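You operate a simulated robot arm through the tools that you are given. There is no shell and no other tool.

You are at the controls of a simulated two-armed robot. One attempt, no reset.

Task
Clamp the grey lever down, then tug all three leads on the terminal plate.
Fine: each lead stays home.

It is judged by the outcome, as a careful person would: the job done as asked, and still so three seconds after it is handed in. It fails if anything else is knocked over, pushed out of place, dropped, spilled or broken.

Robot
Two 7-joint arms with two-finger parallel grippers on one trunk that stands fixed in place. Base frame: the origin is at the foot of the trunk, x ahead of it, y to its left, z up; the work surface is at about z = 758. Units: mm, degrees, N and s.
The left shoulder is at [60, 189, 1128], the right one opposite. With the tool pointing down near the work surface each hand reaches from about 100 to 640 mm from the base axis, measured 20 degrees to its own side. Payload 3.43 kg a hand.
The tool frame of a hand sits at the grasp point between the pads (the TCP): z along the fingers, y along the line on which they close. The tips reach 30 mm beyond it. The gripper opens to 94 mm. The fingers are 28 mm wide and 10 mm thick; the gripper's body (50 by 96 mm) begins 55 mm behind the TCP.
Orientation is that of the tool frame in the base frame, as a unit quaternion [w, x, y, z]. With the fingers straight down and closing along the base's y, the tool's x points along the base's -x, its y along +y and its z along -z.

Tools
- The arms move only by the tool arm_command. It takes "left_plan", "right_plan" or both (then of equal length, played together; a hand with none holds still); each is a list of rows, each an object of numbers (a shift or turn left out is 0, a gripper value left out holds the last): "dx", "dy", "dz": the shift along the base's x, y, z in units of 500 mm (1.0 is 500 mm); "ax", "ay", "az": the turn, a rotation vector about the base's x, y, z in units of 120 degrees (1.0 is 120 degrees); "fingers": the finger opening in mm, from 0 to 94. In form: [{"dx": .., "dy": .., "dz": .., "ax": .., "ay": .., "az": .., "fingers": ..}, ...]. A call has 1 to 20 rows; each row is the pose to reach, as a shift and turn from the pose commanded when the call began. A call with a number of a shift or a turn outside -1 to 1 is refused whole. Each row takes 0.2 s and may step no farther than 50 mm and 8.6 degrees from the row before; otherwise, or with a gripper value out of range, the whole call is refused. Where a pose cannot be reached the arm comes as near as it can. A force on the tool above 40 N (or 10 N above the force at the start of the call, whichever is more), or a blocked arm, ends the call early, and 0.2 s more pass. The fingers move at their own pace (about 153 mm/s each) and stop on an object; they squeeze with about 28 N. The grip force told is the motor's: it shows also when the fingers shut on nothing. Time passes only in rows, and 0.2 s behind the last, so rows that repeat a pose let the fingers close. The reply holds the time, the measured pose of the TCP, the force on the tool along the base axes, the opening and the grip force, in the units named above and with some noise, with the torque about the TCP (base axes, N m) and any sound that the robot's microphone picked up.
- Cameras (640 x 400 px; columns grow to the right, rows downward): "scene" is now at [7.4, -4.4, 1672.8]; the picture's right is [-0.00, -1.00, 0.00], its down [-0.86, 0.00, -0.51] and it looks along [0.51, -0.00, -0.86] (base axes); focal length 358 px, centre (320, 200). "left" rides on the left gripper at [76, -14, -102] in its tool frame; the picture's right is [0.18, 0.98, 0.00], its down [-0.75, 0.14, -0.64] and it looks along [-0.63, 0.12, 0.77] (tool axes); focal length 243 px, centre (320, 200). "right" rides on the right gripper at [76, 14, -102] in its tool frame; the picture's right is [-0.18, 0.98, 0.00], its down [-0.75, -0.14, -0.64] and it looks along [-0.63, -0.12, 0.77] (tool axes); focal length 243 px, centre (320, 200). There is no depth. A picture from a camera that has moved, and an enlarged one, comes with that camera's place and axes in the base frame and with its lens. The place of the scene camera against the robot may be out by one fixed shift of up to 12 mm in any direction.
- capture(camera): a new picture of that camera. No time passes.
- lift_body(by): slides the trunk up (or, below 0, down) by that many mm; the arms and the scene camera ride with it, the base frame stays. It gives what a move gives, with no picture.
- pan_tilt(pan, tilt): turns the head with the scene camera to pan (to the left, within 86 degrees either way) and tilt (down, from -29 to 69), counted from straight ahead of the robot. It gives what a move gives.
- close_up(camera, box): a new picture of the part [left, top, right, bottom] of that camera's present view, enlarged. No time passes.
- hand_in(): hands the job in; it is judged then, once.

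Nothing tells you positions but the pictures and the camera data. Unless the task says otherwise, let go and move clear before handing in.

The tools are called after "Request:" as name(argument=value, ...) on one line, values as JSON. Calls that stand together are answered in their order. arm_command: Moves the arms, as the interface text tells. Its arguments: {"type":"object","properties":{"left_plan":{"type":"array","items":{"type":"object","properties":{"dx":{"type":"number"},"dy":{"type":"number"},"dz":{"type":"number"},"ax":{"type":"number"},"ay":{"type":"number"},"az":{"type":"number"},"fingers":{"type":"number"}}}},"right_plan":{"type":"array","items":{"type":"object","properties":{"dx":{"type":"number"},"dy":{"type":"number"},"dz":{"type":"number"},"ax":{"type":"number"},"ay":{"type":"number"},"az":{"type":"number"},"fingers":{"type":"number"}}}}},"required":[]} The other tools are called the same way: lift_body (by) slides the trunk up or down; pan_tilt (pan, tilt) turns the head that bears the scene camera; capture (camera) takes a picture; close_up (camera, box) takes an enlarged picture of a part of a camera's view; hand_in () hands the job in.

At the start:

```text
t: 0.0
left_position: [454.9, 124.9, 964.0]
left_tool_rot: [0.001, 0.0, 1.0, 0.0]
left_ft_force: [-0.5, 0.4, 0.7]
left_ft_torque: [0.02, 0.01, 0.01]
left_opening: 93.6
left_gripper_force: 0.1
right_position: [387.6, -238.6, 987.4]
right_tool_rot: [0.0, 0.0, 1.0, 0.0]
right_ft_force: [-0.4, -0.4, 0.4]
right_ft_torque: [0.01, 0.01, 0.01]
right_opening: 94.1
right_gripper_force: 0.1
trunk travel left (down, up): [-800.0, 190.0]
head pan, tilt: [-0.2, 59.0]
```

scene: 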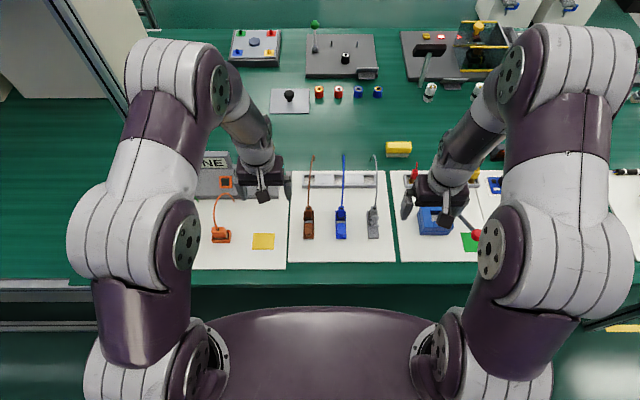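
right: 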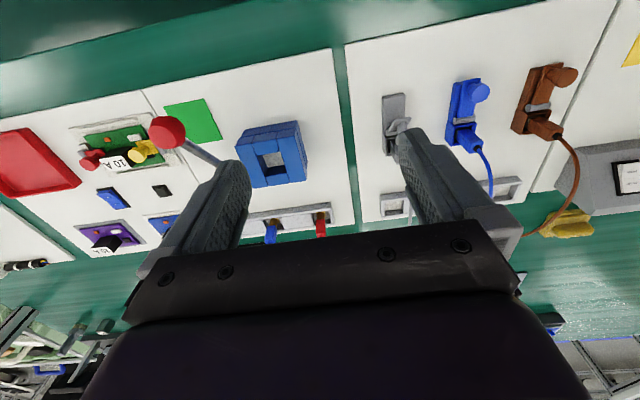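
left: 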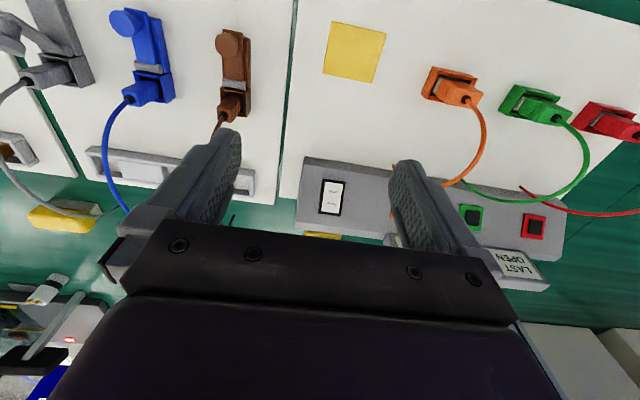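

I see a white plate in the middle with three lever terminals (brown, blue, grey), each with a lead running away from the robot. I'll look closer before moving.

Request:
close_up(camera="scene", box=[280, 140, 410, 270])

Request:
close_up(camera="right", box=[340, 40, 640, 240])

Request:
close_up(camera="left", box=[0, 0, 300, 240])

```text
3.08 times, centred on (345, 205) of scene
camera zoom: at [7.4, -4.4, 1672.8], right [0.0, -1.0, 0.0], down [-0.86, 0.0, -0.51], along [0.51, 0.0, -0.86], focal length 1100 px, centre (243, 185)
```

zoom: 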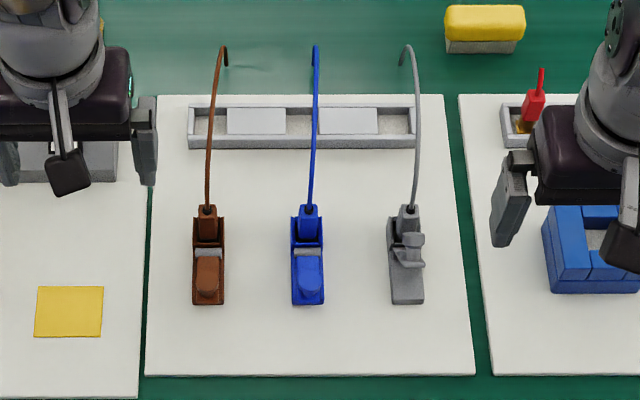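

```text
2.00 times, centred on (490, 140) of right
camera zoom: at [312.9, -225.0, 1091.1], right [0.18, 0.98, 0.0], down [0.75, -0.14, 0.64], along [0.63, -0.12, -0.77], focal length 485 px, centre (-20, 320)
```

zoom: 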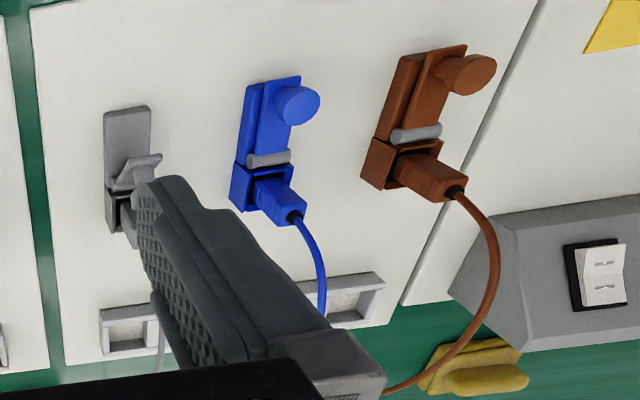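

```text
1.67 times, centred on (150, 120) of left
camera zoom: at [379.9, 111.6, 1066.3], right [-0.18, 0.98, 0.0], down [0.75, 0.14, 0.64], along [0.63, 0.12, -0.77], focal length 404 px, centre (603, 333)
```

zoom: 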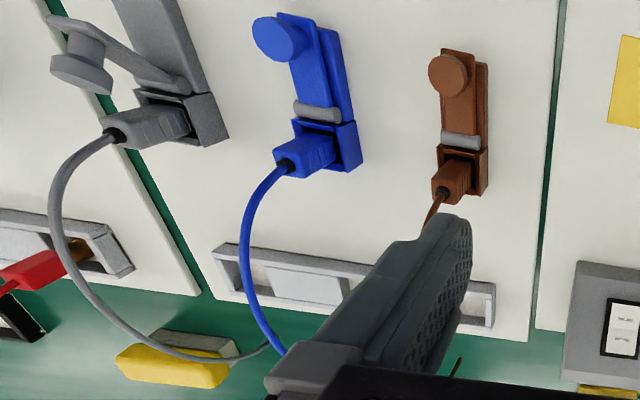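

The grey terminal is near (421–510, -150), its lever raised with its knob around (456, -151, 811). The blue and brown levers are down, at y about -63 and 28. I'll move the right hand behind the grey terminal for a better view.

Request:
arm_command(right_plan=[{"dx": -0.02, "dy": 0.05, "dz": -0.02}, {"dx": -0.04, "dy": 0.1, "dz": -0.04}, {"dx": -0.06, "dy": 0.14, "dz": -0.06}, {"dx": -0.075, "dy": 0.177, "dz": -0.075}, {"dx": -0.075, "dy": 0.177, "dz": -0.075}])

Request:
capture(camera="right")

Request:
capture(camera="scene")

```text
t: 1.2
left_position: [455.6, 124.1, 964.2]
left_tool_rot: [-0.001, 0.0, 1.0, 0.0]
left_ft_force: [-0.3, 0.1, 0.0]
left_ft_torque: [0.04, 0.0, 0.0]
left_opening: 94.0
left_gripper_force: 0.1
right_position: [351.5, -147.4, 951.2]
right_tool_rot: [0.0, 0.001, 1.0, 0.0]
right_ft_force: [0.6, 0.4, -0.5]
right_ft_torque: [0.02, 0.04, 0.01]
right_opening: 94.3
right_gripper_force: 0.1
trunk travel left (down, up): [-800.0, 190.0]
head pan, tilt: [-0.2, 59.0]
```

```text
taken
camera right: at [275.5, -133.5, 1053.2], right [0.18, 0.98, 0.0], down [0.75, -0.14, 0.64], along [0.63, -0.12, -0.77], focal length 243 px, centre (320, 200)
```

right: 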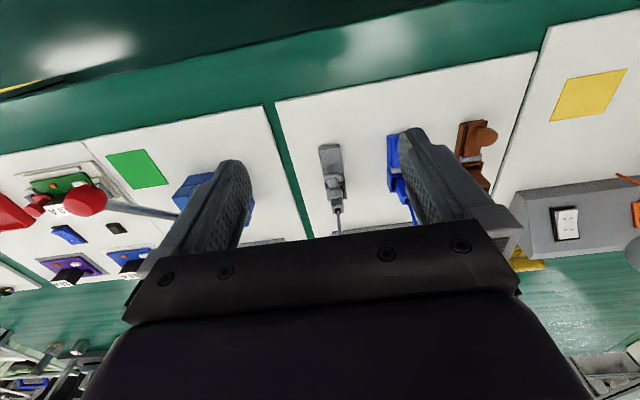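

```text
taken
camera scene: at [7.4, -5.0, 1672.8], right [0.0, -1.0, 0.0], down [-0.86, 0.0, -0.51], along [0.51, 0.0, -0.86], focal length 358 px, centre (320, 200)
```

scene: 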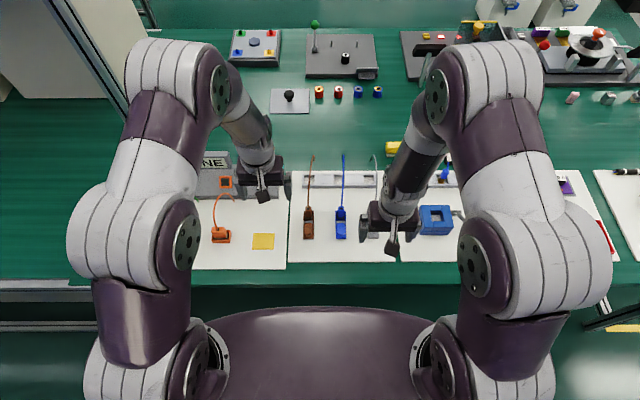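

Request:
close_up(camera="right", box=[290, 120, 370, 240])

Request:
close_up(camera="left", box=[0, 0, 120, 100])

Request:
close_up(camera="left", box=[100, 0, 270, 140])

```text
3.33 times, centred on (330, 180) of right
camera zoom: at [275.5, -133.5, 1053.2], right [0.18, 0.98, 0.0], down [0.75, -0.14, 0.64], along [0.63, -0.12, -0.77], focal length 809 px, centre (287, 267)
```

zoom: 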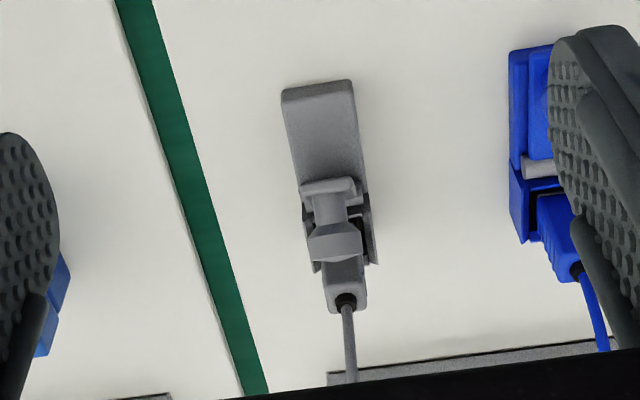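

```text
4.00 times, centred on (60, 50) of left
camera zoom: at [379.9, 111.2, 1066.3], right [-0.18, 0.98, 0.0], down [0.75, 0.14, 0.64], along [0.63, 0.12, -0.77], focal length 970 px, centre (1360, 800)
```

zoom: 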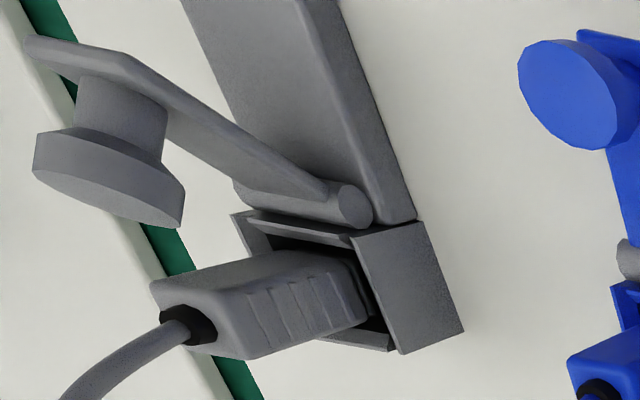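

```text
2.86 times, centred on (185, 70) of left
camera zoom: at [379.9, 111.2, 1066.3], right [-0.18, 0.98, 0.0], down [0.75, 0.14, 0.64], along [0.63, 0.12, -0.77], focal length 693 px, centre (706, 571)
```

zoom: 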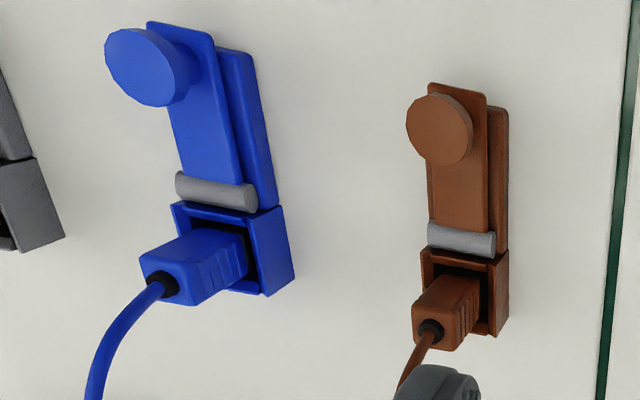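

Triangulating the views, the sockets open upward at x about 476–505 with their tops at z about 780. The plugs stand vertically at x about 490, tops near z 818, with the cables arcing away. The grey lever hinges near (471, 775), its arm is raised about 49°, and its knob cap sits near (460, -150, 820). I'll close the right fingers and bring them above the cap.

Request:
arm_command(right_plan=[{"dx": 0.06, "fingers": 0}, {"dx": 0.12, "fingers": 0}, {"dx": 0.17, "dz": -0.02, "fingers": 0}, {"dx": 0.196, "dz": -0.07, "fingers": 0}, {"dx": 0.196, "dz": -0.13, "fingers": 0}, {"dx": 0.196, "dz": -0.13, "fingers": 0}])

Request:
capture(camera="right")

Request:
capture(camera="left")

Request:
capture(camera="scene")

```text
t: 2.6
left_position: [453.9, 125.4, 964.7]
left_tool_rot: [0.0, 0.0, 1.0, -0.001]
left_ft_force: [0.1, 0.1, 0.6]
left_ft_torque: [0.0, 0.0, 0.04]
left_opening: 94.2
left_gripper_force: 0.1
right_position: [447.5, -150.9, 888.3]
right_tool_rot: [0.001, 0.0, 1.0, 0.0]
right_ft_force: [-0.1, 0.9, 0.5]
right_ft_torque: [-0.01, 0.03, -0.01]
right_opening: 0.0
right_gripper_force: 28.0
trunk travel left (down, up): [-800.0, 190.0]
head pan, tilt: [-0.2, 59.0]
```

```text
taken
camera right: at [371.9, -137.1, 991.0], right [0.18, 0.98, 0.0], down [0.75, -0.14, 0.64], along [0.63, -0.12, -0.77], focal length 243 px, centre (320, 200)
```

right: 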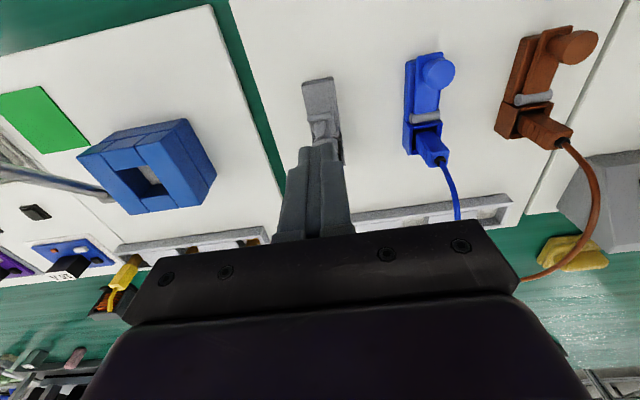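

```text
taken
camera left: at [379.6, 111.7, 1066.4], right [-0.18, 0.98, 0.0], down [0.75, 0.14, 0.64], along [0.63, 0.12, -0.77], focal length 243 px, centre (320, 200)
```

left: 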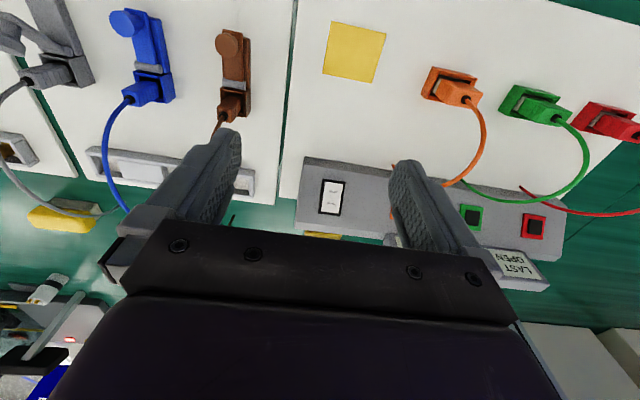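

```text
taken
camera scene: at [6.9, -4.2, 1672.9], right [0.0, -1.0, 0.0], down [-0.86, 0.0, -0.52], along [0.52, 0.0, -0.86], focal length 358 px, centre (320, 200)
```

scene: 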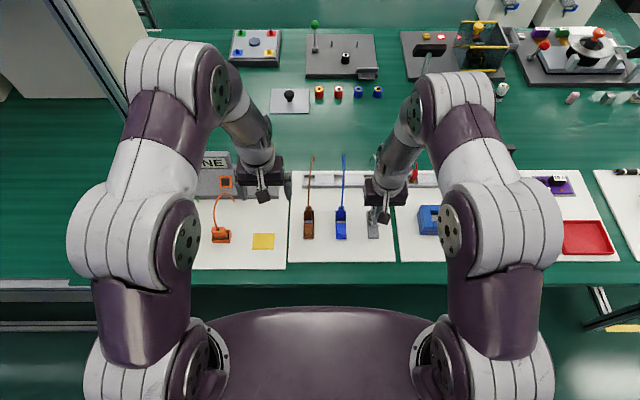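

The right fingertips are poised above and behind the raised knob. I'll turn the left hand to watch the grey terminal from the side.

Request:
arm_command(left_plan=[{"az": -0.06}, {"az": -0.12}, {"az": -0.18}, {"az": -0.24}, {"az": -0.24}])

Request:
capture(camera="left")

```text
t: 3.8
left_position: [454.9, 123.9, 964.0]
left_tool_rot: [0.0, 0.249, 0.969, 0.0]
left_ft_force: [0.3, 0.1, 0.7]
left_ft_torque: [0.03, 0.07, -0.02]
left_opening: 94.1
left_gripper_force: 0.2
right_position: [448.0, -150.0, 888.3]
right_tool_rot: [0.0, 0.0, 1.0, 0.0]
right_ft_force: [-1.2, 0.2, 0.4]
right_ft_torque: [0.03, 0.03, 0.0]
right_opening: 0.3
right_gripper_force: 28.5
trunk travel left (down, up): [-800.0, 190.0]
head pan, tilt: [-0.2, 59.0]
```

```text
taken
camera left: at [382.2, 149.5, 1066.8], right [0.31, 0.95, 0.0], down [0.73, -0.24, 0.64], along [0.61, -0.2, -0.77], focal length 243 px, centre (320, 200)
```

left: 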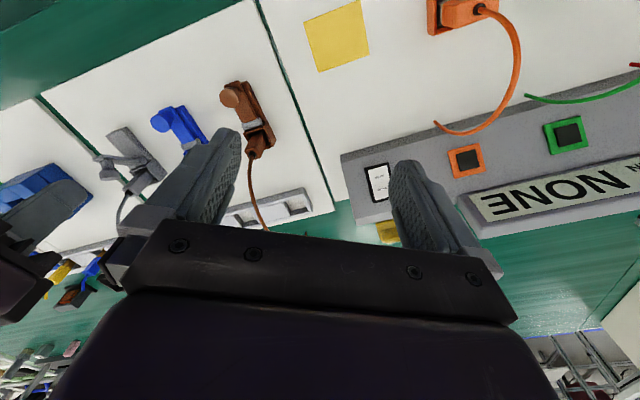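

Request:
close_up(camera="left", box=[0, 80, 220, 240])

Request:
close_up(camera="right", box=[260, 50, 400, 250])

```text
2.50 times, centred on (110, 160) of left
camera zoom: at [382.2, 149.5, 1066.8], right [0.31, 0.95, 0.0], down [0.73, -0.24, 0.64], along [0.61, -0.2, -0.77], focal length 606 px, centre (845, 300)
```

zoom: 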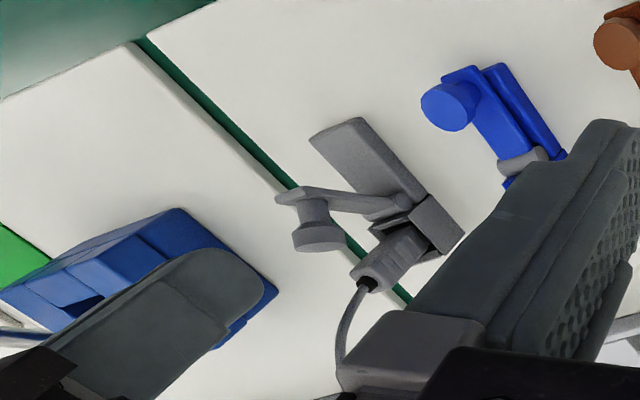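

```text
2.00 times, centred on (330, 150) of right
camera zoom: at [372.1, -137.2, 991.2], right [0.18, 0.98, 0.0], down [0.75, -0.14, 0.64], along [0.63, -0.12, -0.77], focal length 485 px, centre (300, 300)
```

zoom: 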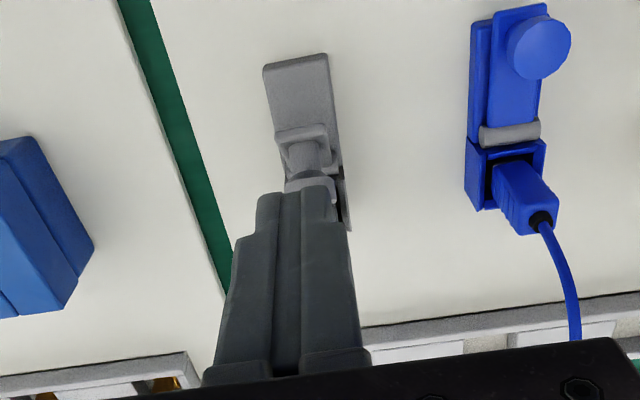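

The side view shows the right fingertip just above the knob cap. I'll press down along the arc gently, halfway first.

Request:
arm_command(right_plan=[{"dz": -0.03}, {"dz": -0.05}, {"dz": -0.06, "dx": -0.002}, {"dz": -0.068, "dx": -0.006}, {"dz": -0.076, "dx": -0.012}, {"dz": -0.084, "dx": -0.018}, {"dz": -0.09, "dx": -0.022}, {"dz": -0.09, "dx": -0.022}])

Request:
close_up(camera="left", box=[0, 80, 220, 240])

Request:
close_up(camera="right", box=[260, 50, 400, 250])

```text
t: 4.8
left_position: [451.4, 125.2, 966.8]
left_tool_rot: [0.001, 0.248, 0.969, 0.001]
left_ft_force: [-0.6, -0.3, -0.1]
left_ft_torque: [0.01, 0.0, 0.01]
left_opening: 94.4
left_gripper_force: 0.0
right_position: [446.2, -151.8, 859.5]
right_tool_rot: [0.004, 0.001, 1.0, 0.0]
right_ft_force: [-9.5, -7.2, 38.4]
right_ft_torque: [-0.13, -0.13, -0.18]
right_opening: 0.0
right_gripper_force: 27.7
trunk travel left (down, up): [-800.0, 190.0]
head pan, tilt: [-0.2, 59.0]
stopped in row 5 (right hand): the force on the tool passed its limit at 47 N (the readings are from after the stop); the commanded pose is now the measured one
```

```text
2.50 times, centred on (110, 160) of left
camera zoom: at [379.0, 149.3, 1068.5], right [0.31, 0.95, 0.0], down [0.73, -0.24, 0.64], along [0.61, -0.2, -0.76], focal length 606 px, centre (845, 300)
```

zoom: 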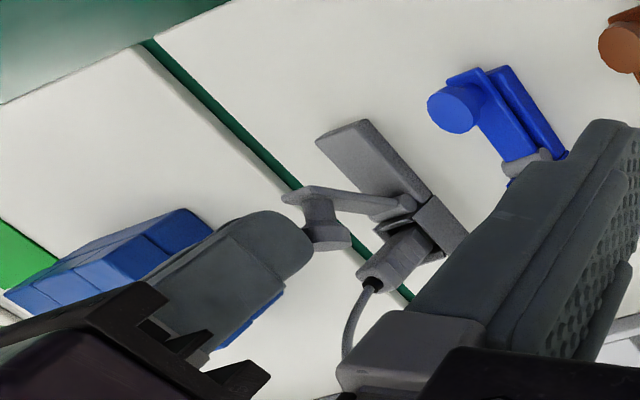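

```text
2.00 times, centred on (330, 150) of right
camera zoom: at [369.9, -137.1, 961.9], right [0.18, 0.98, 0.0], down [0.75, -0.14, 0.65], along [0.64, -0.12, -0.76], focal length 485 px, centre (300, 300)
```

zoom: 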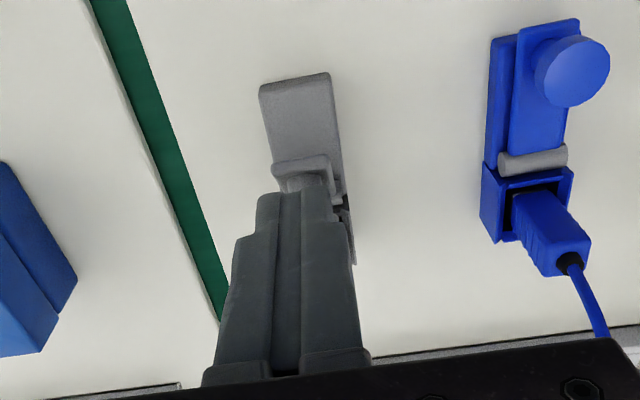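

The rounded fingertips met the cap on its robot-side edge and pushed it the wrong way, so the lever didn't turn. I'll back off upward, open, and straddle the knob to grip it and swing it down.

Request:
arm_command(right_plan=[{"dz": 0.02}, {"dz": 0.07}, {"dz": 0.09, "dx": 0.015, "dy": 0.003, "fingers": 56}, {"dz": 0.09, "dx": 0.03, "dy": 0.003, "fingers": 56}, {"dz": 0.09, "dx": 0.03, "dy": 0.003, "fingers": 56}])

Request:
close_up(camera="left", box=[0, 80, 220, 240])

Request:
close_up(camera="right", box=[250, 50, 410, 250])

```text
t: 6.0
left_position: [454.0, 123.9, 965.1]
left_tool_rot: [-0.001, 0.249, 0.968, 0.0]
left_ft_force: [0.3, 0.4, 0.8]
left_ft_torque: [-0.03, -0.03, 0.01]
left_opening: 94.0
left_gripper_force: 0.1
right_position: [461.1, -150.4, 902.9]
right_tool_rot: [0.002, -0.001, 1.0, 0.001]
right_ft_force: [-0.7, 0.0, 0.2]
right_ft_torque: [0.02, 0.01, 0.03]
right_opening: 56.2
right_gripper_force: 0.0
trunk travel left (down, up): [-800.0, 190.0]
head pan, tilt: [-0.2, 59.0]
```

```text
2.50 times, centred on (110, 160) of left
camera zoom: at [381.6, 149.4, 1067.0], right [0.31, 0.95, 0.0], down [0.73, -0.24, 0.64], along [0.61, -0.2, -0.77], focal length 606 px, centre (845, 300)
```

zoom: 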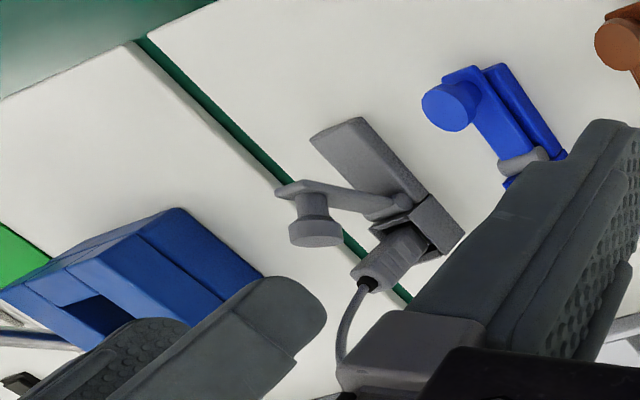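

```text
2.00 times, centred on (330, 150) of right
camera zoom: at [386.0, -135.7, 1004.5], right [0.18, 0.98, 0.0], down [0.75, -0.14, 0.64], along [0.63, -0.12, -0.76], focal length 485 px, centre (300, 300)
```

zoom: 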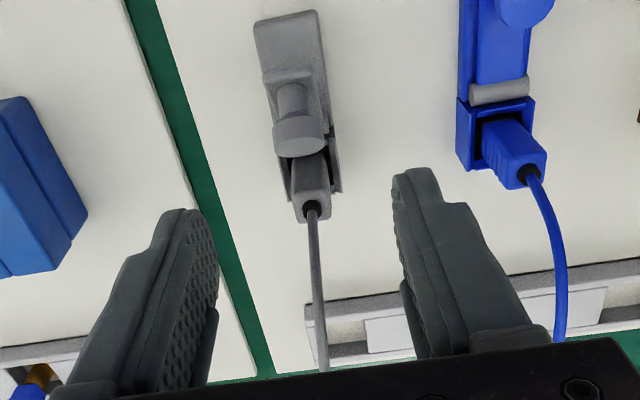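

The knob cap is centred near (458, -149.5, 819) and the open fingers are above it on both sides. I'll lower them around the knob without closing and check.

Request:
arm_command(right_plan=[{"dz": -0.04, "dx": -0.004, "dy": 0.002}, {"dz": -0.08, "dx": -0.004, "dy": 0.002}, {"dz": -0.11, "dx": -0.004, "dy": 0.002}, {"dz": -0.135, "dx": -0.004, "dy": 0.002}, {"dz": -0.135, "dx": -0.004, "dy": 0.002}])

Request:
close_up(camera="left", box=[0, 80, 220, 240])

Request:
close_up(camera="right", box=[250, 50, 410, 250])

```text
t: 7.2
left_position: [454.6, 123.8, 964.8]
left_tool_rot: [0.0, 0.248, 0.969, 0.0]
left_ft_force: [-0.2, -0.2, 0.7]
left_ft_torque: [0.02, -0.01, 0.01]
left_opening: 93.8
left_gripper_force: 0.1
right_position: [461.2, -148.3, 832.9]
right_tool_rot: [0.001, 0.0, 1.0, 0.0]
right_ft_force: [-0.8, -0.9, 0.7]
right_ft_torque: [0.0, 0.04, -0.02]
right_opening: 55.9
right_gripper_force: 0.1
trunk travel left (down, up): [-800.0, 190.0]
head pan, tilt: [-0.2, 59.0]
```

```text
2.50 times, centred on (110, 160) of left
camera zoom: at [382.0, 149.5, 1066.8], right [0.31, 0.95, 0.0], down [0.73, -0.24, 0.64], along [0.61, -0.2, -0.77], focal length 606 px, centre (845, 300)
```

zoom: 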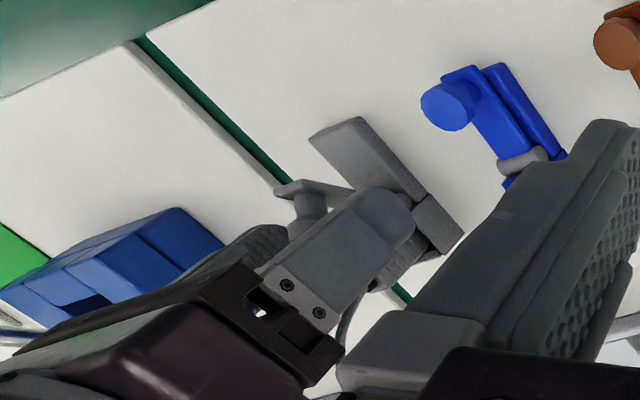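

```text
2.00 times, centred on (330, 150) of right
camera zoom: at [385.2, -134.5, 935.7], right [0.18, 0.98, 0.0], down [0.75, -0.14, 0.64], along [0.63, -0.12, -0.76], focal length 485 px, centre (300, 300)
```

zoom: 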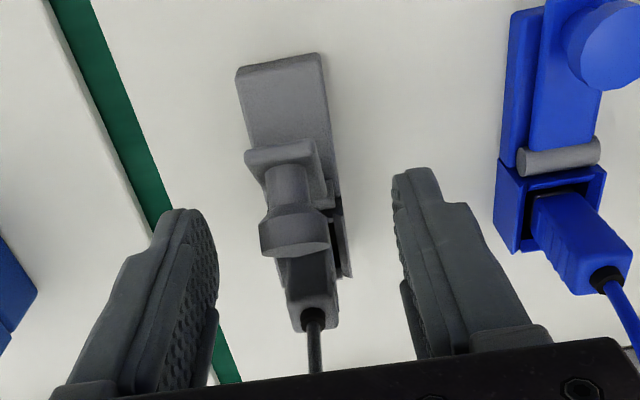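

The knob cap sits between the finger pads, with the plug clear behind. I'll centre slightly and close on the knob.

Request:
arm_command(right_plan=[{"dy": -0.003, "dx": -0.002}, {"dy": -0.003, "dx": -0.002, "fingers": 10}, {"dy": -0.003, "dx": -0.002, "fingers": 10}, {"dy": -0.003, "dx": -0.002, "fingers": 10}])

Request:
close_up(camera="right", box=[250, 50, 410, 250])

```text
t: 8.2
left_position: [455.0, 123.3, 964.0]
left_tool_rot: [0.0, 0.249, 0.968, -0.001]
left_ft_force: [0.3, 0.5, -0.7]
left_ft_torque: [-0.03, 0.0, -0.01]
left_opening: 94.0
left_gripper_force: 0.0
right_position: [459.2, -150.5, 834.5]
right_tool_rot: [0.002, 0.0, 1.0, 0.0]
right_ft_force: [0.6, -2.6, -0.8]
right_ft_torque: [-0.07, -0.02, 0.02]
right_opening: 19.0
right_gripper_force: 45.1
trunk travel left (down, up): [-800.0, 190.0]
head pan, tilt: [-0.2, 59.0]
```

```text
2.00 times, centred on (330, 150) of right
camera zoom: at [383.7, -135.6, 935.6], right [0.18, 0.98, 0.0], down [0.75, -0.14, 0.64], along [0.63, -0.12, -0.77], focal length 485 px, centre (300, 300)
```

zoom: 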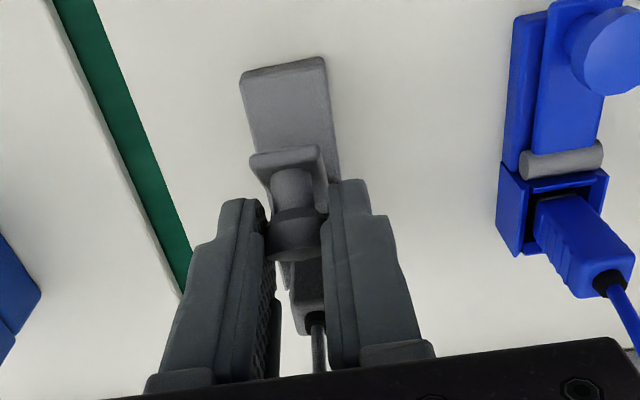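

The cap is gripped (19 mm opening). I'll swing it along its arc toward the robot and down, the first part now.

Request:
arm_command(right_plan=[{"dx": -0.006, "dz": -0.002}, {"dx": -0.0122, "dz": -0.0044}, {"dx": -0.018, "dz": -0.0074}, {"dx": -0.0236, "dz": -0.0106}, {"dx": -0.0236, "dz": -0.0106}])

Request:
close_up(camera="right", box=[250, 50, 410, 250])

Request:
close_up(camera="left", box=[0, 80, 220, 240])

```text
t: 9.4
left_position: [456.4, 125.5, 963.4]
left_tool_rot: [-0.001, 0.248, 0.969, 0.0]
left_ft_force: [0.1, -0.7, 0.2]
left_ft_torque: [0.01, 0.03, -0.02]
left_opening: 94.0
left_gripper_force: 0.0
right_position: [453.3, -149.8, 828.6]
right_tool_rot: [0.005, -0.001, 1.0, 0.0]
right_ft_force: [27.0, 4.1, 8.6]
right_ft_torque: [0.14, -1.57, -0.07]
right_opening: 18.9
right_gripper_force: 45.1
trunk travel left (down, up): [-800.0, 190.0]
head pan, tilt: [-0.2, 59.0]
```

```text
2.00 times, centred on (330, 150) of right
camera zoom: at [375.8, -135.7, 930.2], right [0.18, 0.98, 0.0], down [0.75, -0.14, 0.65], along [0.64, -0.12, -0.76], focal length 485 px, centre (300, 300)
```

zoom: 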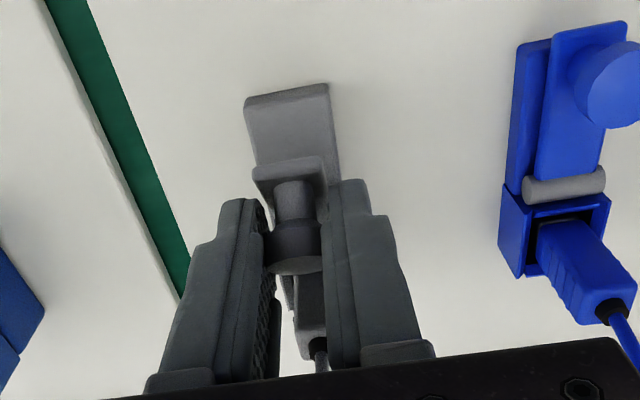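

```text
2.50 times, centred on (110, 160) of left
camera zoom: at [384.4, 150.4, 1065.7], right [0.31, 0.95, 0.0], down [0.73, -0.24, 0.64], along [0.61, -0.2, -0.77], focal length 606 px, centre (845, 300)
```

zoom: 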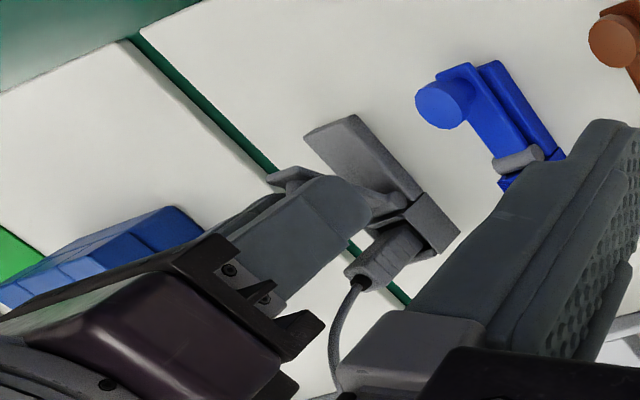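

The lever is stiff (about 27 N) but moving with the grip. I'll keep following the arc in small steps.

Request:
arm_command(right_plan=[{"dx": -0.004, "dz": -0.003}, {"dx": -0.008, "dz": -0.006}, {"dx": -0.0106, "dz": -0.0076}, {"dx": -0.0106, "dz": -0.0076}])

Request:
close_up(camera="right", box=[250, 50, 410, 250])

Request:
close_up(camera="left", box=[0, 80, 220, 240])

```text
t: 10.4
left_position: [456.9, 124.5, 963.0]
left_tool_rot: [-0.001, 0.248, 0.969, -0.001]
left_ft_force: [0.1, 0.1, 0.4]
left_ft_torque: [0.01, 0.01, 0.02]
left_opening: 94.3
left_gripper_force: 0.0
right_position: [446.8, -149.5, 824.1]
right_tool_rot: [0.004, -0.001, 1.0, 0.0]
right_ft_force: [30.2, 7.2, 4.9]
right_ft_torque: [0.22, -1.57, -0.06]
right_opening: 18.9
right_gripper_force: 44.9
trunk travel left (down, up): [-800.0, 190.0]
head pan, tilt: [-0.2, 59.0]
```

```text
2.00 times, centred on (330, 150) of right
camera zoom: at [369.8, -135.6, 926.3], right [0.18, 0.98, 0.0], down [0.75, -0.14, 0.65], along [0.64, -0.12, -0.76], focal length 485 px, centre (300, 300)
```

zoom: 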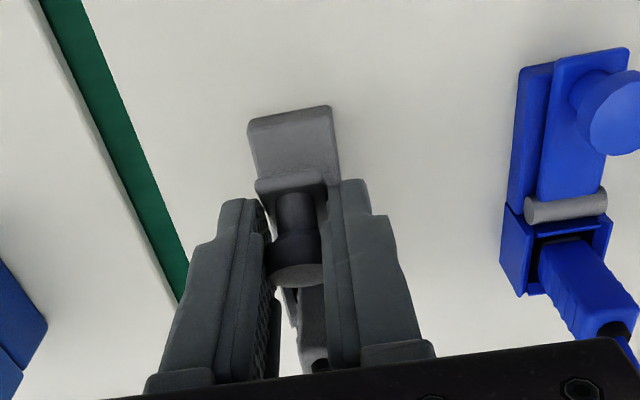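

```text
2.50 times, centred on (110, 160) of left
camera zoom: at [385.1, 150.4, 1065.4], right [0.31, 0.95, 0.0], down [0.73, -0.24, 0.64], along [0.61, -0.2, -0.77], focal length 606 px, centre (845, 300)
```

zoom: 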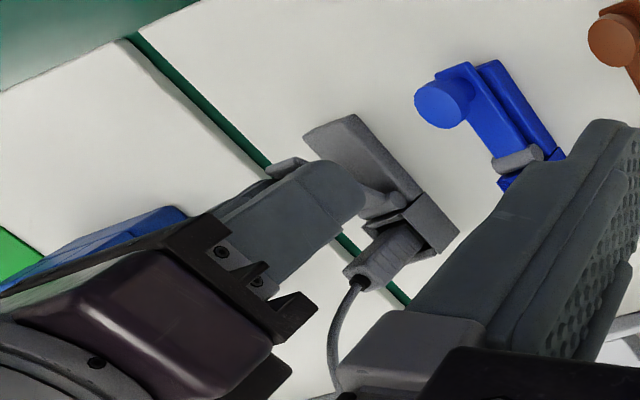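

The lever is swinging down steadily against friction. I'll continue along the arc with more downward component.

Request:
arm_command(right_plan=[{"dx": -0.006, "dz": -0.006}, {"dx": -0.012, "dz": -0.012}, {"dx": -0.017, "dz": -0.018}, {"dx": -0.021, "dz": -0.024}, {"dx": -0.021, "dz": -0.024}])

Request:
close_up(camera="right", box=[250, 50, 410, 250])

Request:
close_up(camera="left", box=[0, 80, 220, 240])

```text
t: 11.6
left_position: [453.5, 125.2, 963.8]
left_tool_rot: [0.0, 0.248, 0.969, 0.0]
left_ft_force: [-0.5, -0.4, -0.7]
left_ft_torque: [-0.02, 0.01, -0.01]
left_opening: 93.8
left_gripper_force: 0.0
right_position: [425.9, -149.1, 813.2]
right_tool_rot: [-0.004, -0.001, 1.0, 0.0]
right_ft_force: [-6.2, 10.3, -1.5]
right_ft_torque: [0.38, 0.3, 0.04]
right_opening: 19.1
right_gripper_force: 44.9
trunk travel left (down, up): [-800.0, 190.0]
head pan, tilt: [-0.2, 59.0]
```

```text
2.00 times, centred on (330, 150) of right
camera zoom: at [352.0, -135.4, 915.4], right [0.18, 0.98, 0.0], down [0.76, -0.14, 0.64], along [0.63, -0.12, -0.77], focal length 485 px, centre (300, 300)
```

zoom: 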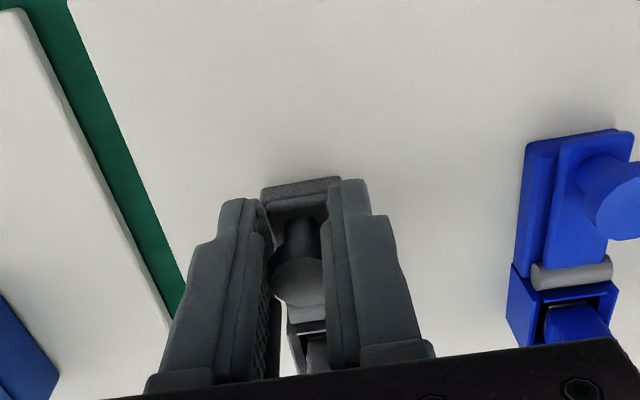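

```text
2.50 times, centred on (110, 160) of left
camera zoom: at [381.1, 150.6, 1066.6], right [0.31, 0.95, 0.0], down [0.73, -0.24, 0.64], along [0.61, -0.2, -0.77], focal length 606 px, centre (845, 300)
```

zoom: 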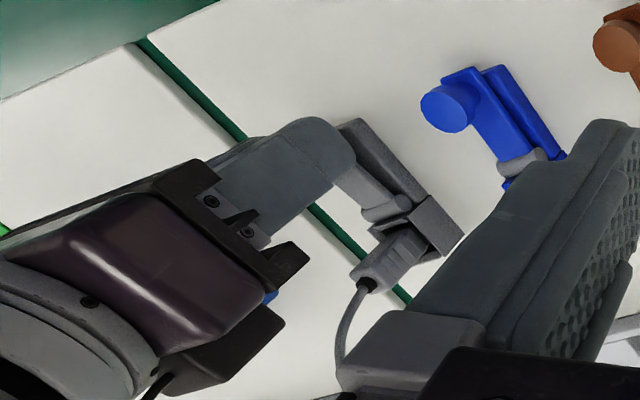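

The lever appears to have gone over centre and lies along its base. I'll release, rise, and look.

Request:
arm_command(right_plan=[{"dx": -0.006}, {"dx": -0.01, "fingers": 50}, {"dx": -0.01, "fingers": 50}, {"dx": -0.01, "dz": 0.04, "fingers": 50}, {"dx": -0.01, "dz": 0.1, "fingers": 50}, {"dx": -0.01, "dz": 0.15, "fingers": 50}, {"dx": -0.01, "dz": 0.15, "fingers": 0}, {"dx": -0.01, "dz": 0.15, "fingers": 0}])

Request:
close_up(camera="left", box=[60, 80, 220, 200])

Request:
close_up(camera="right", box=[250, 50, 410, 250])

```text
t: 13.4
left_position: [454.3, 124.3, 963.0]
left_tool_rot: [0.0, 0.248, 0.969, -0.001]
left_ft_force: [0.1, 0.3, 0.6]
left_ft_torque: [0.0, -0.01, 0.0]
left_opening: 94.0
left_gripper_force: 0.0
right_position: [426.5, -146.9, 887.9]
right_tool_rot: [0.002, -0.001, 1.0, -0.001]
right_ft_force: [0.8, -0.4, -0.3]
right_ft_torque: [0.0, 0.02, 0.02]
right_opening: 0.2
right_gripper_force: 27.9
trunk travel left (down, up): [-800.0, 190.0]
head pan, tilt: [-0.2, 59.0]
```

```text
3.33 times, centred on (140, 140) of left
camera zoom: at [382.0, 149.5, 1066.8], right [0.31, 0.95, 0.0], down [0.73, -0.24, 0.64], along [0.61, -0.2, -0.77], focal length 809 px, centre (920, 400)
```

zoom: 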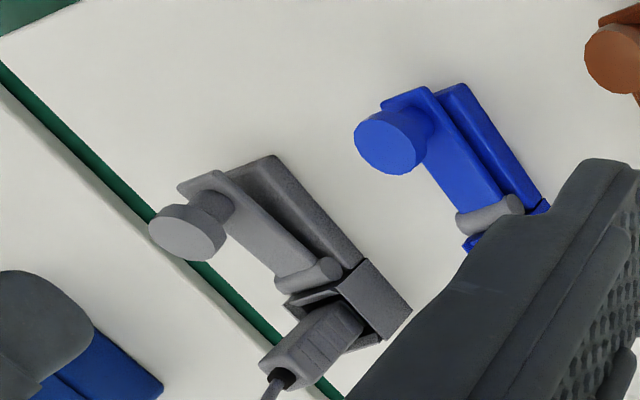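

```text
2.00 times, centred on (330, 150) of right
camera zoom: at [351.1, -133.0, 991.2], right [0.18, 0.98, 0.0], down [0.75, -0.14, 0.64], along [0.63, -0.12, -0.77], focal length 485 px, centre (300, 300)
```

zoom: 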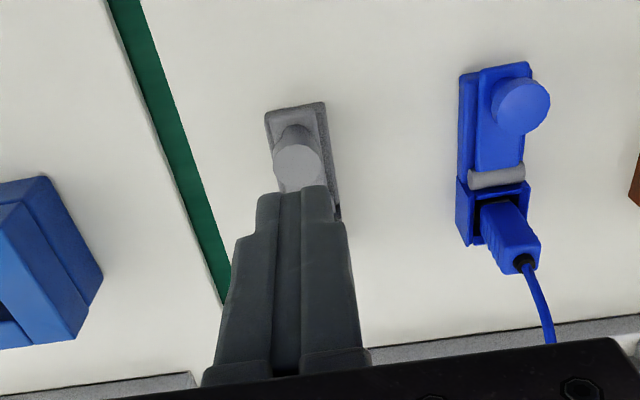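

The grey lever is mostly down but its cap face (z about 800) sits some 8 mm higher than the blue one (about 792). I'll press it fully home from above with closed fingers.

Request:
arm_command(right_plan=[{"dz": -0.05, "dx": 0.013, "dy": -0.004}, {"dz": -0.09, "dx": 0.013, "dy": -0.004}, {"dz": -0.105, "dx": 0.013, "dy": -0.004}, {"dz": -0.113, "dx": 0.012, "dy": -0.004}, {"dz": -0.12, "dx": 0.011, "dy": -0.004}, {"dz": -0.127, "dx": 0.01, "dy": -0.004}, {"dz": -0.134, "dx": 0.009, "dy": -0.004}, {"dz": -0.14, "dx": 0.008, "dy": -0.004}, {"dz": -0.14, "dx": 0.008, "dy": -0.004}])

Request:
close_up(camera="left", box=[60, 80, 220, 200])

Request:
close_up(camera="right", box=[250, 50, 410, 250])

```text
t: 14.8
left_position: [452.1, 125.8, 966.5]
left_tool_rot: [0.002, 0.249, 0.969, 0.001]
left_ft_force: [0.0, -0.3, -0.7]
left_ft_torque: [0.0, 0.03, -0.03]
left_opening: 93.9
left_gripper_force: 0.1
right_position: [431.1, -151.5, 831.4]
right_tool_rot: [0.005, 0.0, 1.0, 0.0]
right_ft_force: [-11.7, 0.4, 36.7]
right_ft_torque: [0.03, 0.12, -0.11]
right_opening: 0.0
right_gripper_force: 28.0
trunk travel left (down, up): [-800.0, 190.0]
head pan, tilt: [-0.2, 59.0]
stopped in row 6 (right hand): the force on the tool passed its limit at 45 N (the readings are from after the stop); the commanded pose is now the measured one
```

```text
3.33 times, centred on (140, 140) of left
camera zoom: at [378.4, 150.1, 1068.6], right [0.31, 0.95, 0.0], down [0.73, -0.24, 0.64], along [0.61, -0.2, -0.76], focal length 809 px, centre (920, 400)
```

zoom: 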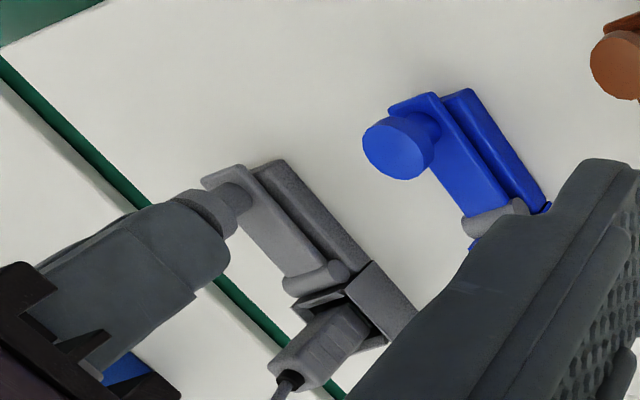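

```text
2.00 times, centred on (330, 150) of right
camera zoom: at [354.6, -136.6, 933.0], right [0.18, 0.98, 0.0], down [0.75, -0.14, 0.65], along [0.64, -0.12, -0.76], focal length 485 px, centre (300, 300)
```

zoom: 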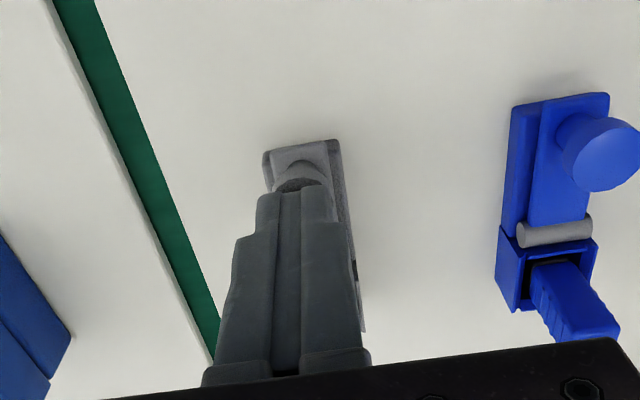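

Pressing straight down hit the force limit at about z 801. I'll lift off and check how far the lever went compared with the blue one.

Request:
arm_command(right_plan=[{"dz": 0.04}, {"dz": 0.12}, {"dz": 0.16}, {"dz": 0.16}])

Request:
close_up(camera="left", box=[60, 80, 220, 200])

Request:
close_up(camera="right", box=[280, 80, 440, 180])

Request:
close_up(camera="scene", box=[290, 190, 400, 260])

```text
t: 15.8
left_position: [455.5, 124.0, 964.4]
left_tool_rot: [0.0, 0.249, 0.969, 0.0]
left_ft_force: [-1.1, -1.2, 0.0]
left_ft_torque: [-0.01, 0.01, 0.01]
left_opening: 94.1
left_gripper_force: 0.1
right_position: [433.8, -153.6, 908.5]
right_tool_rot: [0.003, 0.001, 1.0, 0.0]
right_ft_force: [-0.6, -0.3, 0.2]
right_ft_torque: [0.03, 0.03, 0.03]
right_opening: 0.0
right_gripper_force: 27.6
trunk travel left (down, up): [-800.0, 190.0]
head pan, tilt: [-0.2, 59.0]
```

```text
3.33 times, centred on (140, 140) of left
camera zoom: at [382.3, 149.4, 1066.7], right [0.31, 0.95, 0.0], down [0.73, -0.24, 0.64], along [0.61, -0.2, -0.77], focal length 809 px, centre (920, 400)
```

zoom: 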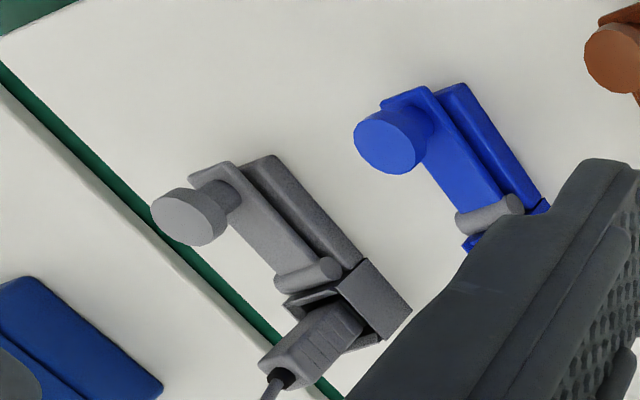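

```text
4.00 times, centred on (360, 130) of right
camera zoom: at [356.6, -138.7, 1011.8], right [0.18, 0.98, 0.0], down [0.75, -0.14, 0.65], along [0.64, -0.12, -0.76], focal length 970 px, centre (160, 480)
```

zoom: 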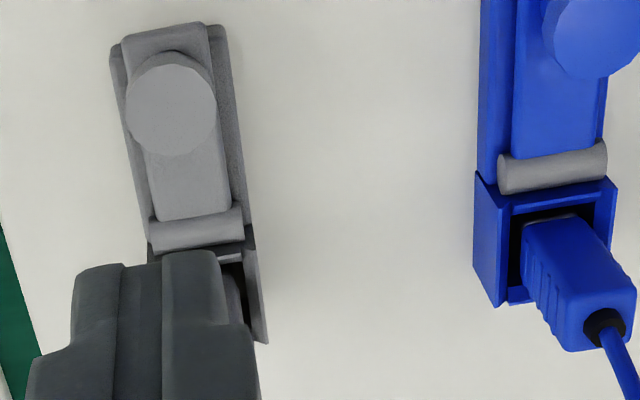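

```text
5.71 times, centred on (345, 225) of scene
camera zoom: at [7.7, -4.4, 1672.8], right [0.0, -1.0, 0.0], down [-0.86, 0.0, -0.51], along [0.51, 0.0, -0.86], focal length 2043 px, centre (177, 57)
```

zoom: 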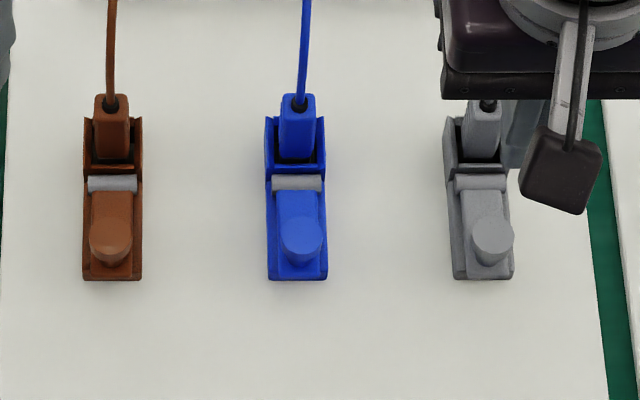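

The lever now looks nearly level with the blue one. I'll zoom in to compare the gap between arm and base on each.

Request:
close_up(camera="left", box=[90, 110, 150, 160])

Request:
close_up(camera="left", box=[140, 90, 200, 140])

Request:
close_up(camera="scene", box=[330, 200, 390, 250])

```text
8.00 times, centred on (120, 135) of left
camera zoom: at [382.3, 149.4, 1066.7], right [0.31, 0.95, 0.0], down [0.73, -0.24, 0.64], along [0.61, -0.2, -0.77], focal length 1941 px, centre (1920, 720)
```

zoom: 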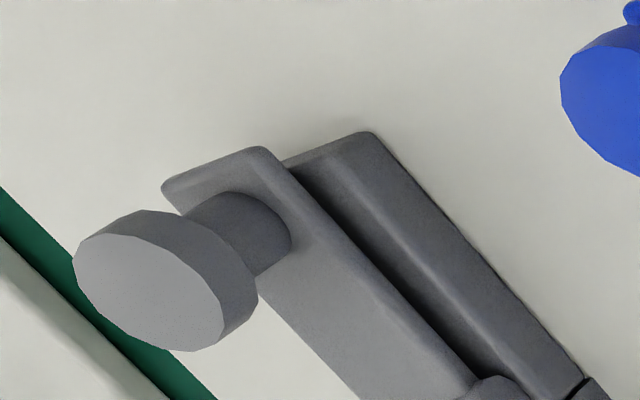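

```text
8.00 times, centred on (170, 115) of left
camera zoom: at [382.3, 149.4, 1066.7], right [0.31, 0.95, 0.0], down [0.73, -0.24, 0.64], along [0.61, -0.2, -0.77], focal length 1941 px, centre (1520, 880)
```

zoom: 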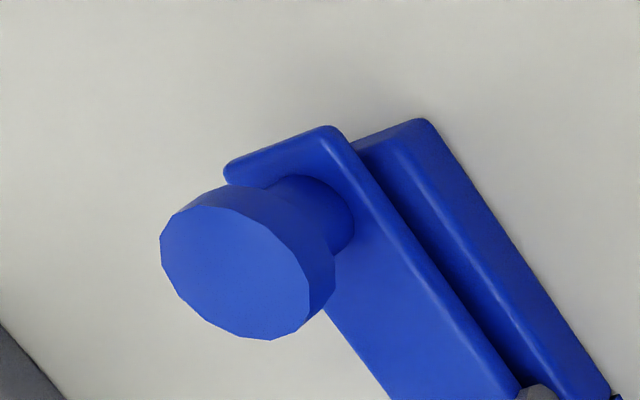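

```text
8.00 times, centred on (360, 225) of scene
camera zoom: at [7.7, -4.4, 1672.8], right [0.0, -1.0, 0.0], down [-0.86, 0.0, -0.51], along [0.51, 0.0, -0.86], focal length 2860 px, centre (0, 0)
```

zoom: 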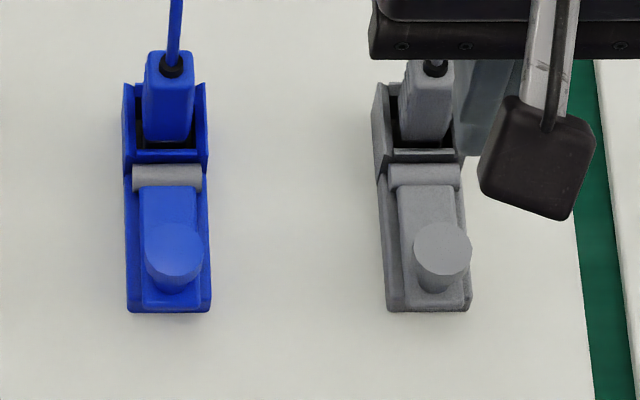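

The grey arm now looks parallel to its base like the blue one. I'll give one more firm press to be sure it's against its stop.

Request:
arm_command(right_plan=[{"dz": -0.06, "dy": 0.004}, {"dz": -0.12, "dy": 0.004}, {"dz": -0.15, "dy": 0.004}, {"dz": -0.158, "dy": 0.004}, {"dz": -0.163, "dx": -0.001, "dy": 0.004}, {"dz": -0.167, "dx": -0.002, "dy": 0.004}, {"dz": -0.171, "dx": -0.004, "dy": 0.004}, {"dz": -0.174, "dx": -0.005, "dy": 0.004}, {"dz": -0.174, "dx": -0.005, "dy": 0.004}])

Request:
close_up(camera="left", box=[60, 80, 220, 200])

```text
t: 17.1
left_position: [451.3, 123.3, 966.9]
left_tool_rot: [0.002, 0.249, 0.968, -0.001]
left_ft_force: [-0.6, 0.3, 0.1]
left_ft_torque: [-0.01, -0.02, 0.0]
left_opening: 94.0
left_gripper_force: 0.1
right_position: [433.1, -151.3, 830.2]
right_tool_rot: [0.007, 0.0, 1.0, 0.0]
right_ft_force: [-12.0, -7.3, 35.4]
right_ft_torque: [-0.18, 0.13, 0.04]
right_opening: 0.0
right_gripper_force: 28.0
trunk travel left (down, up): [-800.0, 190.0]
head pan, tilt: [-0.2, 59.0]
stopped in row 6 (right hand): the force on the tool passed its limit at 44 N (the readings are from after the stop); the commanded pose is now the measured one
```

```text
3.33 times, centred on (140, 140) of left
camera zoom: at [378.5, 149.3, 1068.6], right [0.31, 0.95, 0.0], down [0.73, -0.24, 0.64], along [0.61, -0.2, -0.76], focal length 809 px, centre (920, 400)
```

zoom: 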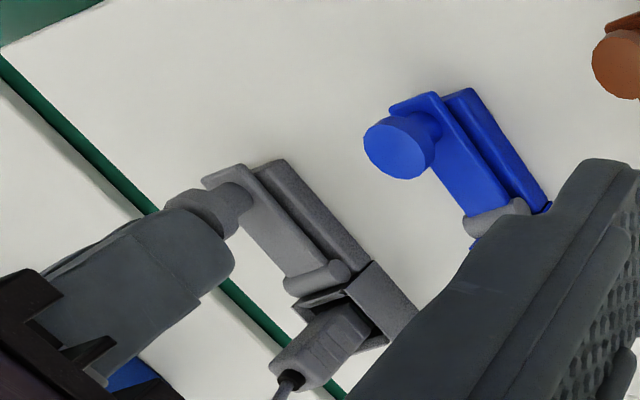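

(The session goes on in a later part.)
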